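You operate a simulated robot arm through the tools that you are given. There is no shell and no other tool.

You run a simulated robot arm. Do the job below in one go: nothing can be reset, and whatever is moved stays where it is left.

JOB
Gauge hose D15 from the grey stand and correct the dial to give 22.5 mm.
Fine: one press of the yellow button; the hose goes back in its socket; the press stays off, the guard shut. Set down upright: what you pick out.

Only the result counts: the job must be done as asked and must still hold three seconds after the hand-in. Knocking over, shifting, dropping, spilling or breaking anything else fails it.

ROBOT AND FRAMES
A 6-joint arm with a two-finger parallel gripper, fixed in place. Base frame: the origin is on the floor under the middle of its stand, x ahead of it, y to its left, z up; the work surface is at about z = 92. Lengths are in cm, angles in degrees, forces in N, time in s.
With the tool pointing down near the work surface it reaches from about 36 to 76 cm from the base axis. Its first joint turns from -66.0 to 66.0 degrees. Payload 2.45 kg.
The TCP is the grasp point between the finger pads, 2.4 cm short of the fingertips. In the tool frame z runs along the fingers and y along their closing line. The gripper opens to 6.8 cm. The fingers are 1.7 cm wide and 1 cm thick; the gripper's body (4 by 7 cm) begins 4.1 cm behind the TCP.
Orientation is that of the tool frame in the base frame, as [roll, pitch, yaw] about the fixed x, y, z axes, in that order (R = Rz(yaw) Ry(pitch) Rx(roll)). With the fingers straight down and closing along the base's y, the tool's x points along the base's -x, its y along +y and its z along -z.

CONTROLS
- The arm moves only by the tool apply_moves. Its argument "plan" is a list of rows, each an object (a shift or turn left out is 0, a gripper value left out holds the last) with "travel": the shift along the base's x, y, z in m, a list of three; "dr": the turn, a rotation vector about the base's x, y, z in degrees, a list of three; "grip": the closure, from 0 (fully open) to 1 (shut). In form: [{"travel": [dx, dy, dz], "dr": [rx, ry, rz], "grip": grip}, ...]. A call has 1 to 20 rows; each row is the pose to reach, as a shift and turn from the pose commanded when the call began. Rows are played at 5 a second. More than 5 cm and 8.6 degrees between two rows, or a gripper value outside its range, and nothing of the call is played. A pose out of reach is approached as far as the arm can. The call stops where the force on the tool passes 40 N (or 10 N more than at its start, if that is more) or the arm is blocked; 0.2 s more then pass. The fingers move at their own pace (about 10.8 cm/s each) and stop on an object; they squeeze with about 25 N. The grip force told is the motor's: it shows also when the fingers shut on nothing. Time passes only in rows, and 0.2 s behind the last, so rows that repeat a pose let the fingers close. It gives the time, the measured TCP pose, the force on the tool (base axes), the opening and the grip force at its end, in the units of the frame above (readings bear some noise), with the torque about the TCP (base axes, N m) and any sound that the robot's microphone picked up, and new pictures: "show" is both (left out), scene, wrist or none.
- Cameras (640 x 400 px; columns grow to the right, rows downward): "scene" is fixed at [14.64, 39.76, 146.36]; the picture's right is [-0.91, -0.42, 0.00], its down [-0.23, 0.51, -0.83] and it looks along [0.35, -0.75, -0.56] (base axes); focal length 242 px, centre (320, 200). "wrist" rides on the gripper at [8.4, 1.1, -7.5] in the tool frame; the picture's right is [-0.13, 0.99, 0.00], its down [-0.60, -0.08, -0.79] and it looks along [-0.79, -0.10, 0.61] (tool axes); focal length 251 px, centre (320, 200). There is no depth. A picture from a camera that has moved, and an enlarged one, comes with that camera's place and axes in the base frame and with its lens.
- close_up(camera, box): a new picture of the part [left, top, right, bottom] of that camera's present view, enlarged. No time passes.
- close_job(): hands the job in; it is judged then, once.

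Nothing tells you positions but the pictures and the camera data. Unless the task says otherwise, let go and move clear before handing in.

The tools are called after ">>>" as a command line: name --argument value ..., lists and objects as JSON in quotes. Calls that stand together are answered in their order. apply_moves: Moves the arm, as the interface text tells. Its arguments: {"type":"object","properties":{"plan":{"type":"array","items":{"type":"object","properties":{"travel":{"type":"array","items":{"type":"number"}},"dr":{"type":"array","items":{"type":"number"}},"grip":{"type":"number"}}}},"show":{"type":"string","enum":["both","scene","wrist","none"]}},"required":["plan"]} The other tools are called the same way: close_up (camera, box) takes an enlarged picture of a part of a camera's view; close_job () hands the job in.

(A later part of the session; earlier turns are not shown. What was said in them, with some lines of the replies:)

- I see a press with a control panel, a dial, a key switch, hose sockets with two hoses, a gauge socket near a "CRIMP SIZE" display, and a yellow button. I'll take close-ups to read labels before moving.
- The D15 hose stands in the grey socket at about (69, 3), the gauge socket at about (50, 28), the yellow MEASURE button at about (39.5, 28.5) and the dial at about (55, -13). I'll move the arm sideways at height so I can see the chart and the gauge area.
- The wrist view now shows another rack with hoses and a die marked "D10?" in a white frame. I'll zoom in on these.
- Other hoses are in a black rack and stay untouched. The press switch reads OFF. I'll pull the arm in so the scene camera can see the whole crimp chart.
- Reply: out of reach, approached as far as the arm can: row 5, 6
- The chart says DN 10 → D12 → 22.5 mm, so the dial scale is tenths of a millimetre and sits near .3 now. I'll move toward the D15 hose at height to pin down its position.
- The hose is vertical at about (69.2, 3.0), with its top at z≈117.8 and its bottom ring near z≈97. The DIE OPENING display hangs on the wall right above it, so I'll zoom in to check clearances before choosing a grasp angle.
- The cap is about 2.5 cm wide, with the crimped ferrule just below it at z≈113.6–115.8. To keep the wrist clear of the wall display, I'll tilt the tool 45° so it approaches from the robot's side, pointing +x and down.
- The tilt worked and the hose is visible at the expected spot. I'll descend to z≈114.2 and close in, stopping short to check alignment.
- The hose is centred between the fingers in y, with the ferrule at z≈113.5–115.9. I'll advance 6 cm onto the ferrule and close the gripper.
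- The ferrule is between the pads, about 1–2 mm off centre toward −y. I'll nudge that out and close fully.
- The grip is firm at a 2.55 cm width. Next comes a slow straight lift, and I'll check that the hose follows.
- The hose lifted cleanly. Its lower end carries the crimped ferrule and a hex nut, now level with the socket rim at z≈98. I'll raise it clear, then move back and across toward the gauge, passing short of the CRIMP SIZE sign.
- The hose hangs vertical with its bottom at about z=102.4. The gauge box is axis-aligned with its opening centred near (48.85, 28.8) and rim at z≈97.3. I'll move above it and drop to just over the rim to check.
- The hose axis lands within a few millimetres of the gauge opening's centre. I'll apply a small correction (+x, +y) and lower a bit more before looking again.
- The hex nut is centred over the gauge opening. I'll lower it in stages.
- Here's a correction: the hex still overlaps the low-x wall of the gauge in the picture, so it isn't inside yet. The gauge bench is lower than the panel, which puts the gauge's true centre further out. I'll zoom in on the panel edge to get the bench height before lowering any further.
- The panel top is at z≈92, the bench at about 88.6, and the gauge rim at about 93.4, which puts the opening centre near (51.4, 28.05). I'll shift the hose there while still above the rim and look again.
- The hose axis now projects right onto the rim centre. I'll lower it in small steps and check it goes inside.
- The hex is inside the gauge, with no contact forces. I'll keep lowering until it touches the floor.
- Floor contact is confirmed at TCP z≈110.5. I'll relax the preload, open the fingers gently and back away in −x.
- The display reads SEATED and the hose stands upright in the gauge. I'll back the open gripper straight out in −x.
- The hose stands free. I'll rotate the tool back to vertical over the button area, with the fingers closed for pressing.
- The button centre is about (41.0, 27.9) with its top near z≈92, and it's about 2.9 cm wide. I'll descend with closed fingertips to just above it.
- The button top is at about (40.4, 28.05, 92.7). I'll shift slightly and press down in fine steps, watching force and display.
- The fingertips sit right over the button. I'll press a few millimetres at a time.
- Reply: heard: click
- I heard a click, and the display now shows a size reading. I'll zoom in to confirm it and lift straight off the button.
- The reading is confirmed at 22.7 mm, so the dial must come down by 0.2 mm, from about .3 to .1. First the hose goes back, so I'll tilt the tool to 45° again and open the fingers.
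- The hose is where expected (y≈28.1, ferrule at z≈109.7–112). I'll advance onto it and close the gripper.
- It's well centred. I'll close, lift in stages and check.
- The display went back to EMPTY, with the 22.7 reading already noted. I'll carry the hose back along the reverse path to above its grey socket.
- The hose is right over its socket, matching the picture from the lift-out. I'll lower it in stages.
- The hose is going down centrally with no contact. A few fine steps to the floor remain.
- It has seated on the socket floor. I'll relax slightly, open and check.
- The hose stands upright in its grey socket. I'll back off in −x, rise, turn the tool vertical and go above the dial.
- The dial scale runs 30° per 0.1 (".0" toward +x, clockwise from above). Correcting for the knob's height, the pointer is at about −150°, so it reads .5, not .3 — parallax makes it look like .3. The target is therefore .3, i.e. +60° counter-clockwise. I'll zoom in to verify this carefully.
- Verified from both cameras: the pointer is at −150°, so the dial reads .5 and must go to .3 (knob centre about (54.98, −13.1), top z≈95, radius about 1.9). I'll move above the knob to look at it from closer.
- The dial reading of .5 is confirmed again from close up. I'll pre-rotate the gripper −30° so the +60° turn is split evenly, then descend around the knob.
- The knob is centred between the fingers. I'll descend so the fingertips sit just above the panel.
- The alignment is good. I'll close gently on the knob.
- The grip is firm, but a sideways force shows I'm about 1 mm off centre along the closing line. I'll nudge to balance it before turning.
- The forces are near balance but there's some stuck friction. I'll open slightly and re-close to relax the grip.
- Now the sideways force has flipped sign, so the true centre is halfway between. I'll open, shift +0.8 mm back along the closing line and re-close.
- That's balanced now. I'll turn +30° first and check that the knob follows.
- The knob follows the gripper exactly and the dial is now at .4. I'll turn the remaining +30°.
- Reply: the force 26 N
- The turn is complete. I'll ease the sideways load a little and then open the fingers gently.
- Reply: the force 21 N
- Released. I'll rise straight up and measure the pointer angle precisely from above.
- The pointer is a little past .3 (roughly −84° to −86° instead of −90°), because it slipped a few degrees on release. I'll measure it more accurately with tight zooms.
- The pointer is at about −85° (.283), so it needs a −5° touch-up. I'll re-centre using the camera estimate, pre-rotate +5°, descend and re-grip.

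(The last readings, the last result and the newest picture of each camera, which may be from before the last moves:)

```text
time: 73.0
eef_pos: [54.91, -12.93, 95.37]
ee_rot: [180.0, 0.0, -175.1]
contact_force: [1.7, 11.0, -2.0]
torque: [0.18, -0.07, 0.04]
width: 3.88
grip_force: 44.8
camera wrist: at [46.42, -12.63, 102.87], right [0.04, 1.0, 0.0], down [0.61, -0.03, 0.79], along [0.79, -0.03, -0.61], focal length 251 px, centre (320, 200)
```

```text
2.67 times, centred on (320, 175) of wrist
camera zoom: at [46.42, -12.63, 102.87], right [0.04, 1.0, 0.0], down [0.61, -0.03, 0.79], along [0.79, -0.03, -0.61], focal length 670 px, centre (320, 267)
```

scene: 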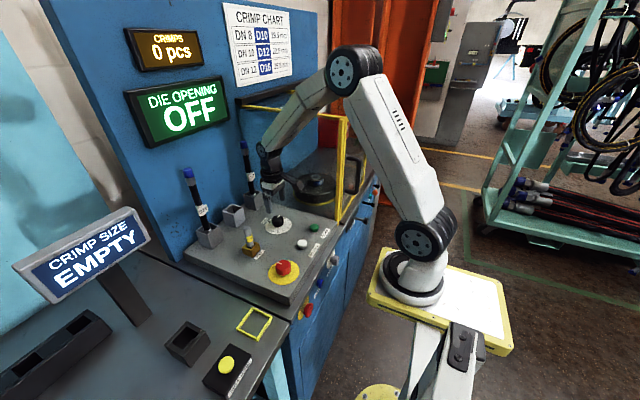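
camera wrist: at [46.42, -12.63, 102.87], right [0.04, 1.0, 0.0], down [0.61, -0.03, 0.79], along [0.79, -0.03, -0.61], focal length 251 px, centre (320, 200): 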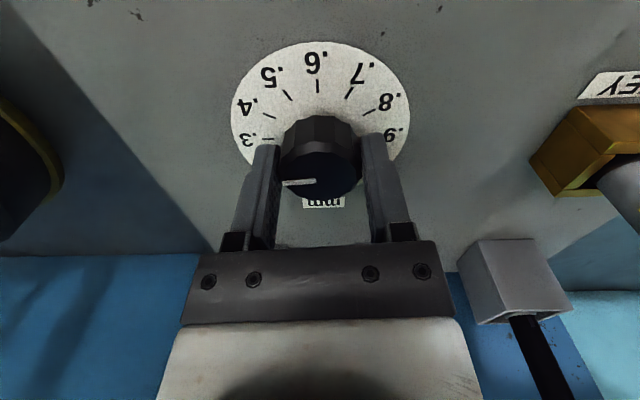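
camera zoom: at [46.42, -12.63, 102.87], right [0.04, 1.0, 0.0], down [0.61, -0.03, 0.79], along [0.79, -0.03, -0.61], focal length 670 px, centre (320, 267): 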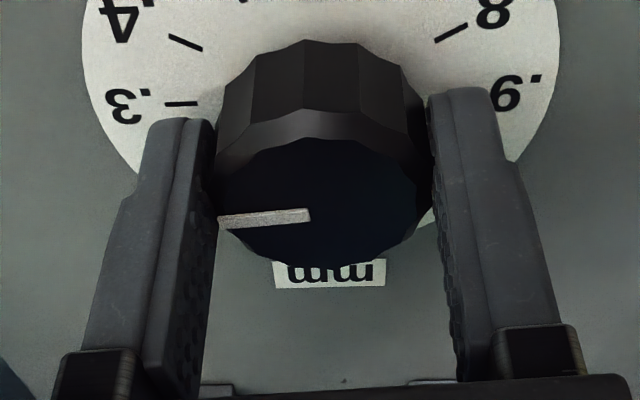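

The pointer is unchanged by the grip (about −85°). I'll balance the sideways force and turn −5°.

>>> apply_moves --plan '[{"travel": [0.0, 0.0004, 0.0], "grip": 0.5}, {"travel": [0.0, 0.0004, 0.0], "dr": [0, 0, -2.5]}, {"travel": [0.0, 0.0004, 0.0], "dr": [0, 0, -5]}, {"travel": [0.0, 0.0004, 0.0], "dr": [0, 0, -5]}, {"travel": [0.0, 0.0004, 0.0], "dr": [0, 0, -5]}]' --show "none"

>>> close_up --camera "wrist" --box '[220, 100, 420, 250]'

```text
time: 74.2
eef_pos: [54.9, -12.99, 95.54]
ee_rot: [-180.0, 0.0, -179.9]
contact_force: [-1.4, -5.5, -17.2]
torque: [-0.18, -1.01, 0.0]
width: 3.89
grip_force: 44.6
```

```text
2.67 times, centred on (320, 175) of wrist
camera zoom: at [46.49, -11.87, 102.89], right [0.13, 0.99, 0.0], down [0.61, -0.08, 0.79], along [0.79, -0.1, -0.61], focal length 670 px, centre (320, 267)
```

zoom: 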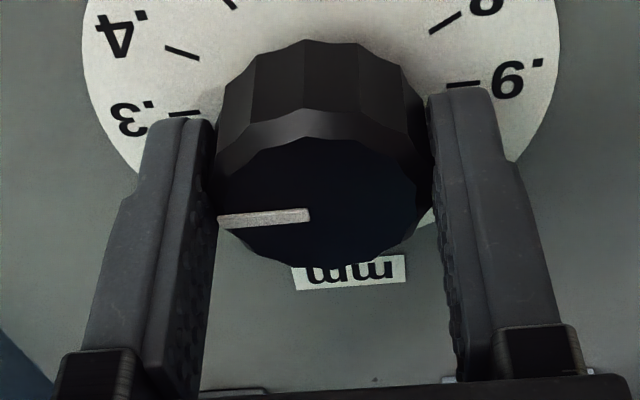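

The pointer now reads −90° (.3) within the grip. I'll release gently.

>>> apply_moves --plan '[{"grip": 0.45}, {"grip": 0.42}, {"grip": 0.4}, {"grip": 0.37}, {"grip": 0.33}, {"grip": 0.25}, {"grip": 0.1}, {"grip": 0.0}, {"grip": 0.0}]' --show "wrist"

>>> close_up --camera "wrist" --box '[220, 100, 420, 250]'

```text
time: 76.2
eef_pos: [54.95, -13.0, 95.47]
ee_rot: [180.0, 0.1, 180.0]
contact_force: [-0.5, -0.2, 0.7]
torque: [-0.02, 0.01, 0.01]
width: 6.81
grip_force: 0.0
camera wrist: at [46.53, -11.8, 102.95], right [0.13, 0.99, 0.0], down [0.6, -0.08, 0.79], along [0.79, -0.1, -0.61], focal length 251 px, centre (320, 200)
```

wrist: 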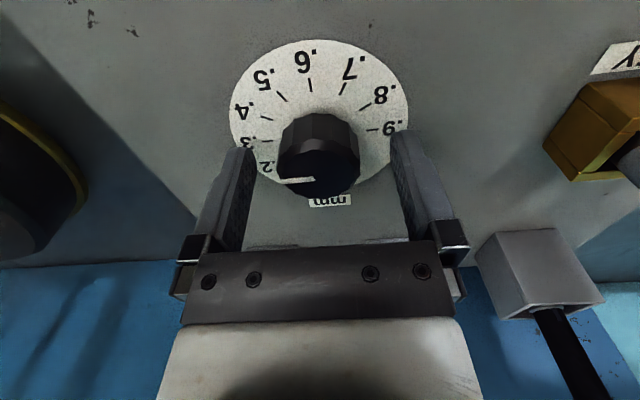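

```text
2.67 times, centred on (320, 175) of wrist
camera zoom: at [46.53, -11.8, 102.95], right [0.13, 0.99, 0.0], down [0.6, -0.08, 0.79], along [0.79, -0.1, -0.61], focal length 670 px, centre (320, 267)
```

zoom: 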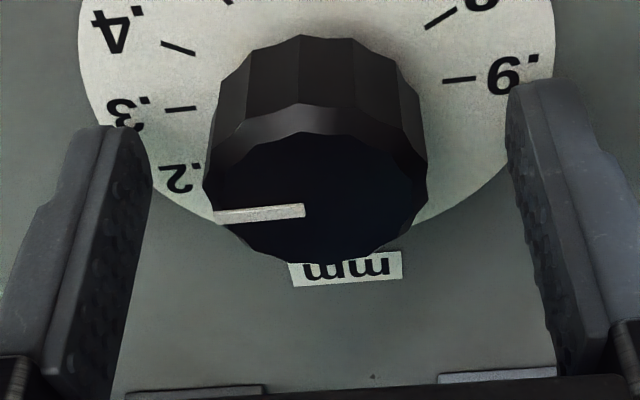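

The pointer didn't move on release. I'll rise straight up and verify from above.

>>> apply_moves --plan '[{"travel": [0.0, 0.0, 0.01], "grip": 0.0}, {"travel": [0.0, 0.0, 0.03]}, {"travel": [0.0, 0.0, 0.05]}, {"travel": [0.0, 0.0, 0.07]}, {"travel": [0.0, 0.0, 0.07]}, {"travel": [0.0, 0.0, 0.07]}]'

>>> close_up --camera "wrist" --box '[240, 30, 400, 150]'

>>> close_up --camera "wrist" --box '[280, 65, 360, 115]'

>>> close_up --camera "scene" --box '[265, 205, 305, 235]'

```text
time: 77.6
eef_pos: [55.06, -13.02, 102.49]
ee_rot: [180.0, 0.1, 180.0]
contact_force: [-0.5, 0.2, 1.0]
torque: [0.01, 0.01, 0.01]
width: 6.78
grip_force: 0.1
camera wrist: at [46.59, -11.91, 109.94], right [0.13, 0.99, 0.0], down [0.6, -0.08, 0.79], along [0.79, -0.1, -0.61], focal length 251 px, centre (320, 200)
```

scene: 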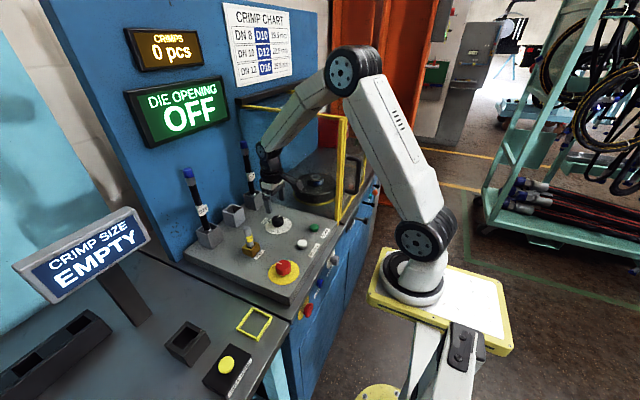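
wrist: 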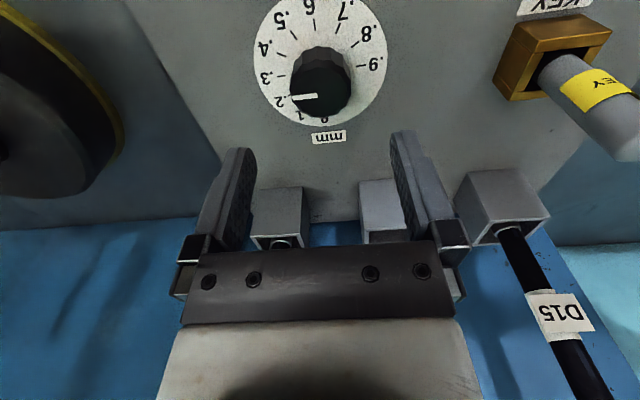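

```text
3.33 times, centred on (320, 90) of wrist
camera zoom: at [46.59, -11.91, 109.94], right [0.13, 0.99, 0.0], down [0.6, -0.08, 0.79], along [0.79, -0.1, -0.61], focal length 838 px, centre (320, 567)
```

zoom: 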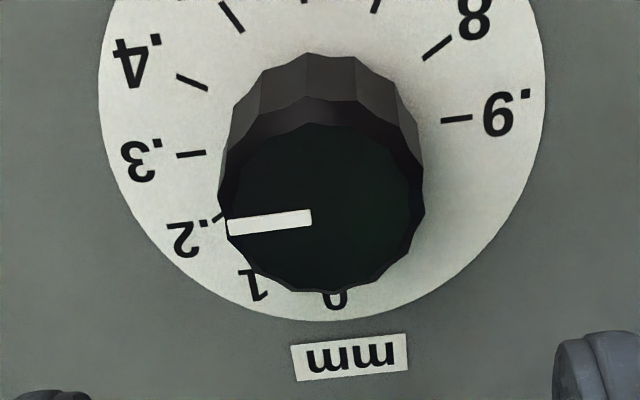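

```text
8.00 times, centred on (320, 90) of wrist
camera zoom: at [46.59, -11.91, 109.94], right [0.13, 0.99, 0.0], down [0.6, -0.08, 0.79], along [0.79, -0.1, -0.61], focal length 2012 px, centre (320, 1080)
```

zoom: 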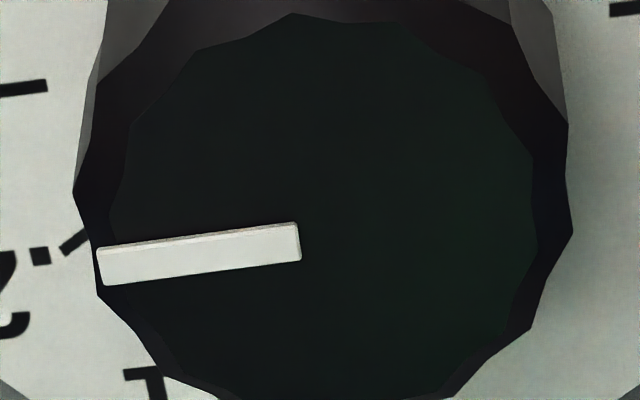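

```text
13.33 times, centred on (285, 220) of scene
camera zoom: at [14.64, 39.76, 146.36], right [-0.91, -0.42, 0.0], down [-0.23, 0.51, -0.83], along [0.35, -0.75, -0.56], focal length 3225 px, centre (787, -67)
```

zoom: 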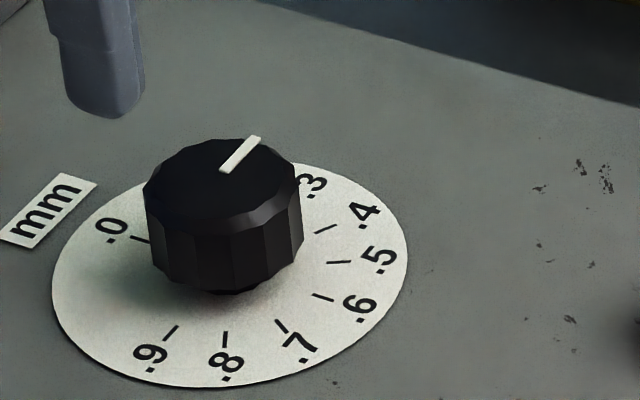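

The wrist camera gives the pointer at −89.7°, so the dial reads .30. I'll raise the arm clear and do a final check of everything.

>>> apply_moves --plan '[{"travel": [0.0, 0.0, 0.04], "grip": 0.0}, {"travel": [0.0, 0.0, 0.08]}, {"travel": [0.0, 0.0, 0.12]}, {"travel": [-0.01, 0.01, 0.16]}, {"travel": [-0.03, 0.04, 0.2]}, {"travel": [-0.06, 0.07, 0.22]}, {"travel": [-0.06, 0.07, 0.22]}]'

>>> close_up --camera "scene" --box '[160, 130, 360, 310]'

>>> close_up --camera "scene" --box '[0, 190, 320, 400]'

>>> close_up --camera "wrist" --box '[220, 0, 460, 160]'

```text
refused: row 5 steps farther than a row can; nothing moved
```

```text
2.22 times, centred on (260, 220) of scene
camera zoom: at [14.64, 39.76, 146.36], right [-0.91, -0.42, 0.0], down [-0.23, 0.51, -0.83], along [0.35, -0.75, -0.56], focal length 538 px, centre (453, 156)
```

zoom: 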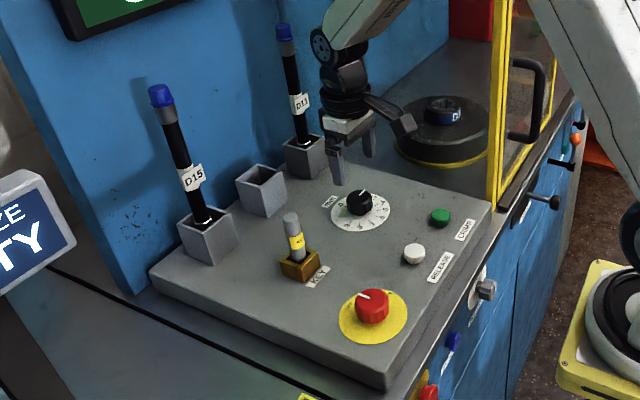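

```text
1.90 times, centred on (160, 295) of scene
camera zoom: at [14.64, 39.76, 146.36], right [-0.91, -0.42, 0.0], down [-0.23, 0.51, -0.83], along [0.35, -0.75, -0.56], focal length 461 px, centre (625, 19)
```

zoom: 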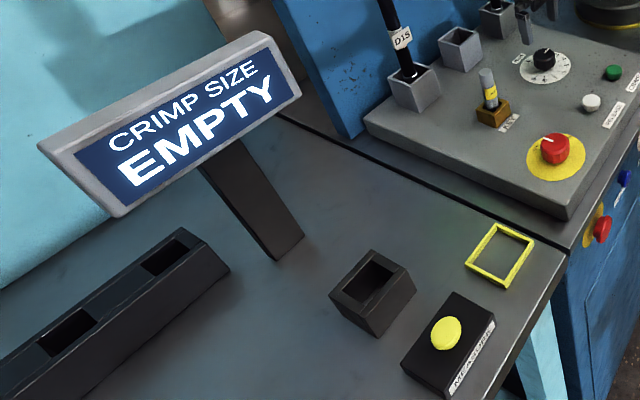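

```text
2.50 times, centred on (340, 80) of wrist
camera zoom: at [46.59, -11.91, 109.94], right [0.13, 0.99, 0.0], down [0.6, -0.08, 0.79], along [0.79, -0.1, -0.61], focal length 629 px, centre (270, 500)
```

zoom: 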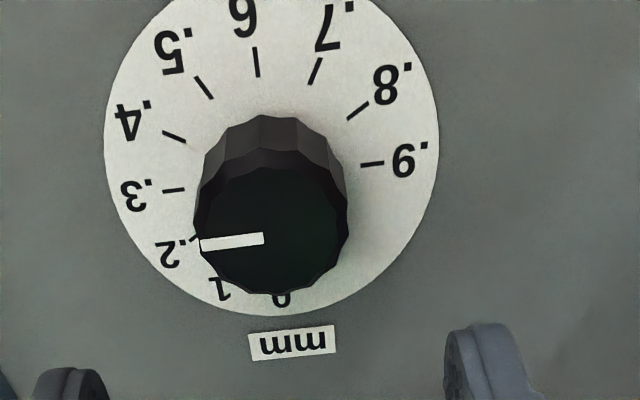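

The scene looks right, but the move was refused because a step was too long. I'll retreat with smaller steps.

>>> apply_moves --plan '[{"travel": [0.0, 0.0, 0.04], "grip": 0.0}, {"travel": [0.0, 0.0, 0.08]}, {"travel": [0.0, 0.0, 0.12]}, {"travel": [-0.01, 0.01, 0.15]}, {"travel": [-0.025, 0.03, 0.18]}, {"travel": [-0.045, 0.05, 0.21]}, {"travel": [-0.06, 0.07, 0.22]}, {"travel": [-0.06, 0.07, 0.22]}]'

>>> close_up --camera "wrist" --box '[220, 0, 460, 160]'

>>> close_up --camera "scene" --box '[160, 130, 360, 310]'

```text
time: 79.4
eef_pos: [49.41, -5.97, 124.51]
ee_rot: [179.9, 0.0, 179.9]
contact_force: [0.5, 0.3, 0.5]
torque: [0.04, -0.02, 0.02]
width: 6.79
grip_force: 0.0
camera wrist: at [41.06, -4.83, 132.03], right [0.13, 0.99, 0.0], down [0.6, -0.08, 0.79], along [0.79, -0.1, -0.61], focal length 251 px, centre (320, 200)
```

scene: 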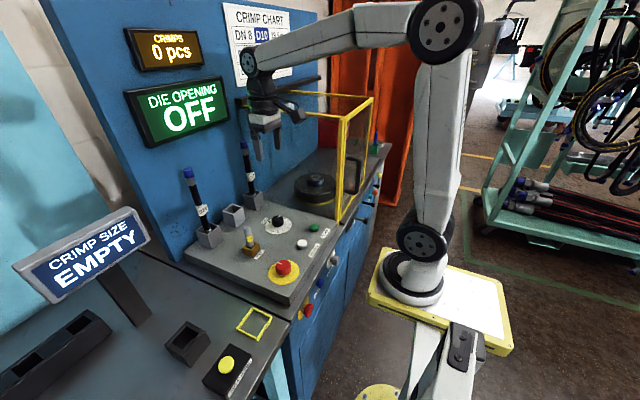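
wrist: 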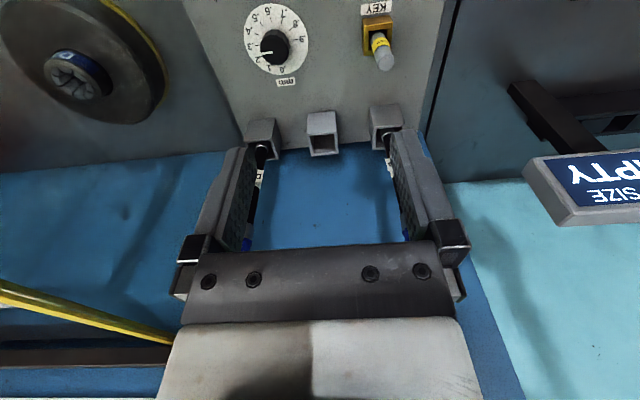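

```text
2.50 times, centred on (340, 80) of wrist
camera zoom: at [41.06, -4.83, 132.03], right [0.13, 0.99, 0.0], down [0.6, -0.08, 0.79], along [0.79, -0.1, -0.61], focal length 629 px, centre (270, 500)
```

zoom: 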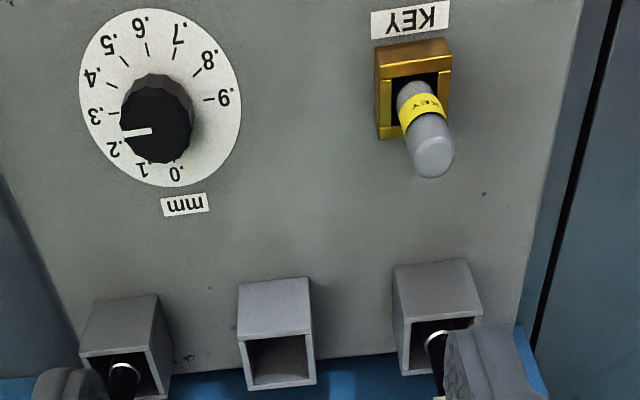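

```text
2.22 times, centred on (260, 220) of scene
camera zoom: at [14.63, 39.76, 146.36], right [-0.91, -0.42, 0.0], down [-0.23, 0.51, -0.83], along [0.35, -0.75, -0.56], focal length 538 px, centre (453, 156)
```

zoom: 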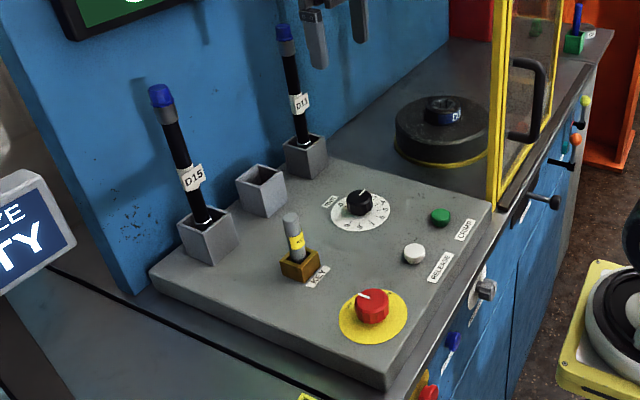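

Everything checks out: D15 gauged at 22.7 mm with one press and back upright in its grey socket, the dial moved from .5 to .3, the press off, the guard shut and the arm clear. I'm handing in.

>>> close_job

```text
The job is handed in.
```

I gauged hose D15 at 22.7 mm and turned the dial down from .5 to .3, which should give 22.5 mm. The job is handed in, but I haven't seen how it was judged.

- **Measurement:** I pressed the yellow button once, with the display showing the hose seated. It read 22.7 mm, which is 0.2 mm over.
- **Dial:** The pointer looks like .3 at first glance, but after allowing for the knob's height it read .5. My first turn slipped about 5° on release, so I gripped the knob again and corrected it. The wrist camera now puts the pointer within half a degree of .3. I took a lower dial setting to mean a smaller crimp; nothing on the panel or chart says so outright.
- **Hose:** D15 is back upright in its grey socket.
- **Press and surroundings:** The press stayed off, the guard stayed shut and the arm is clear. I saw nothing else moved in the final pictures.
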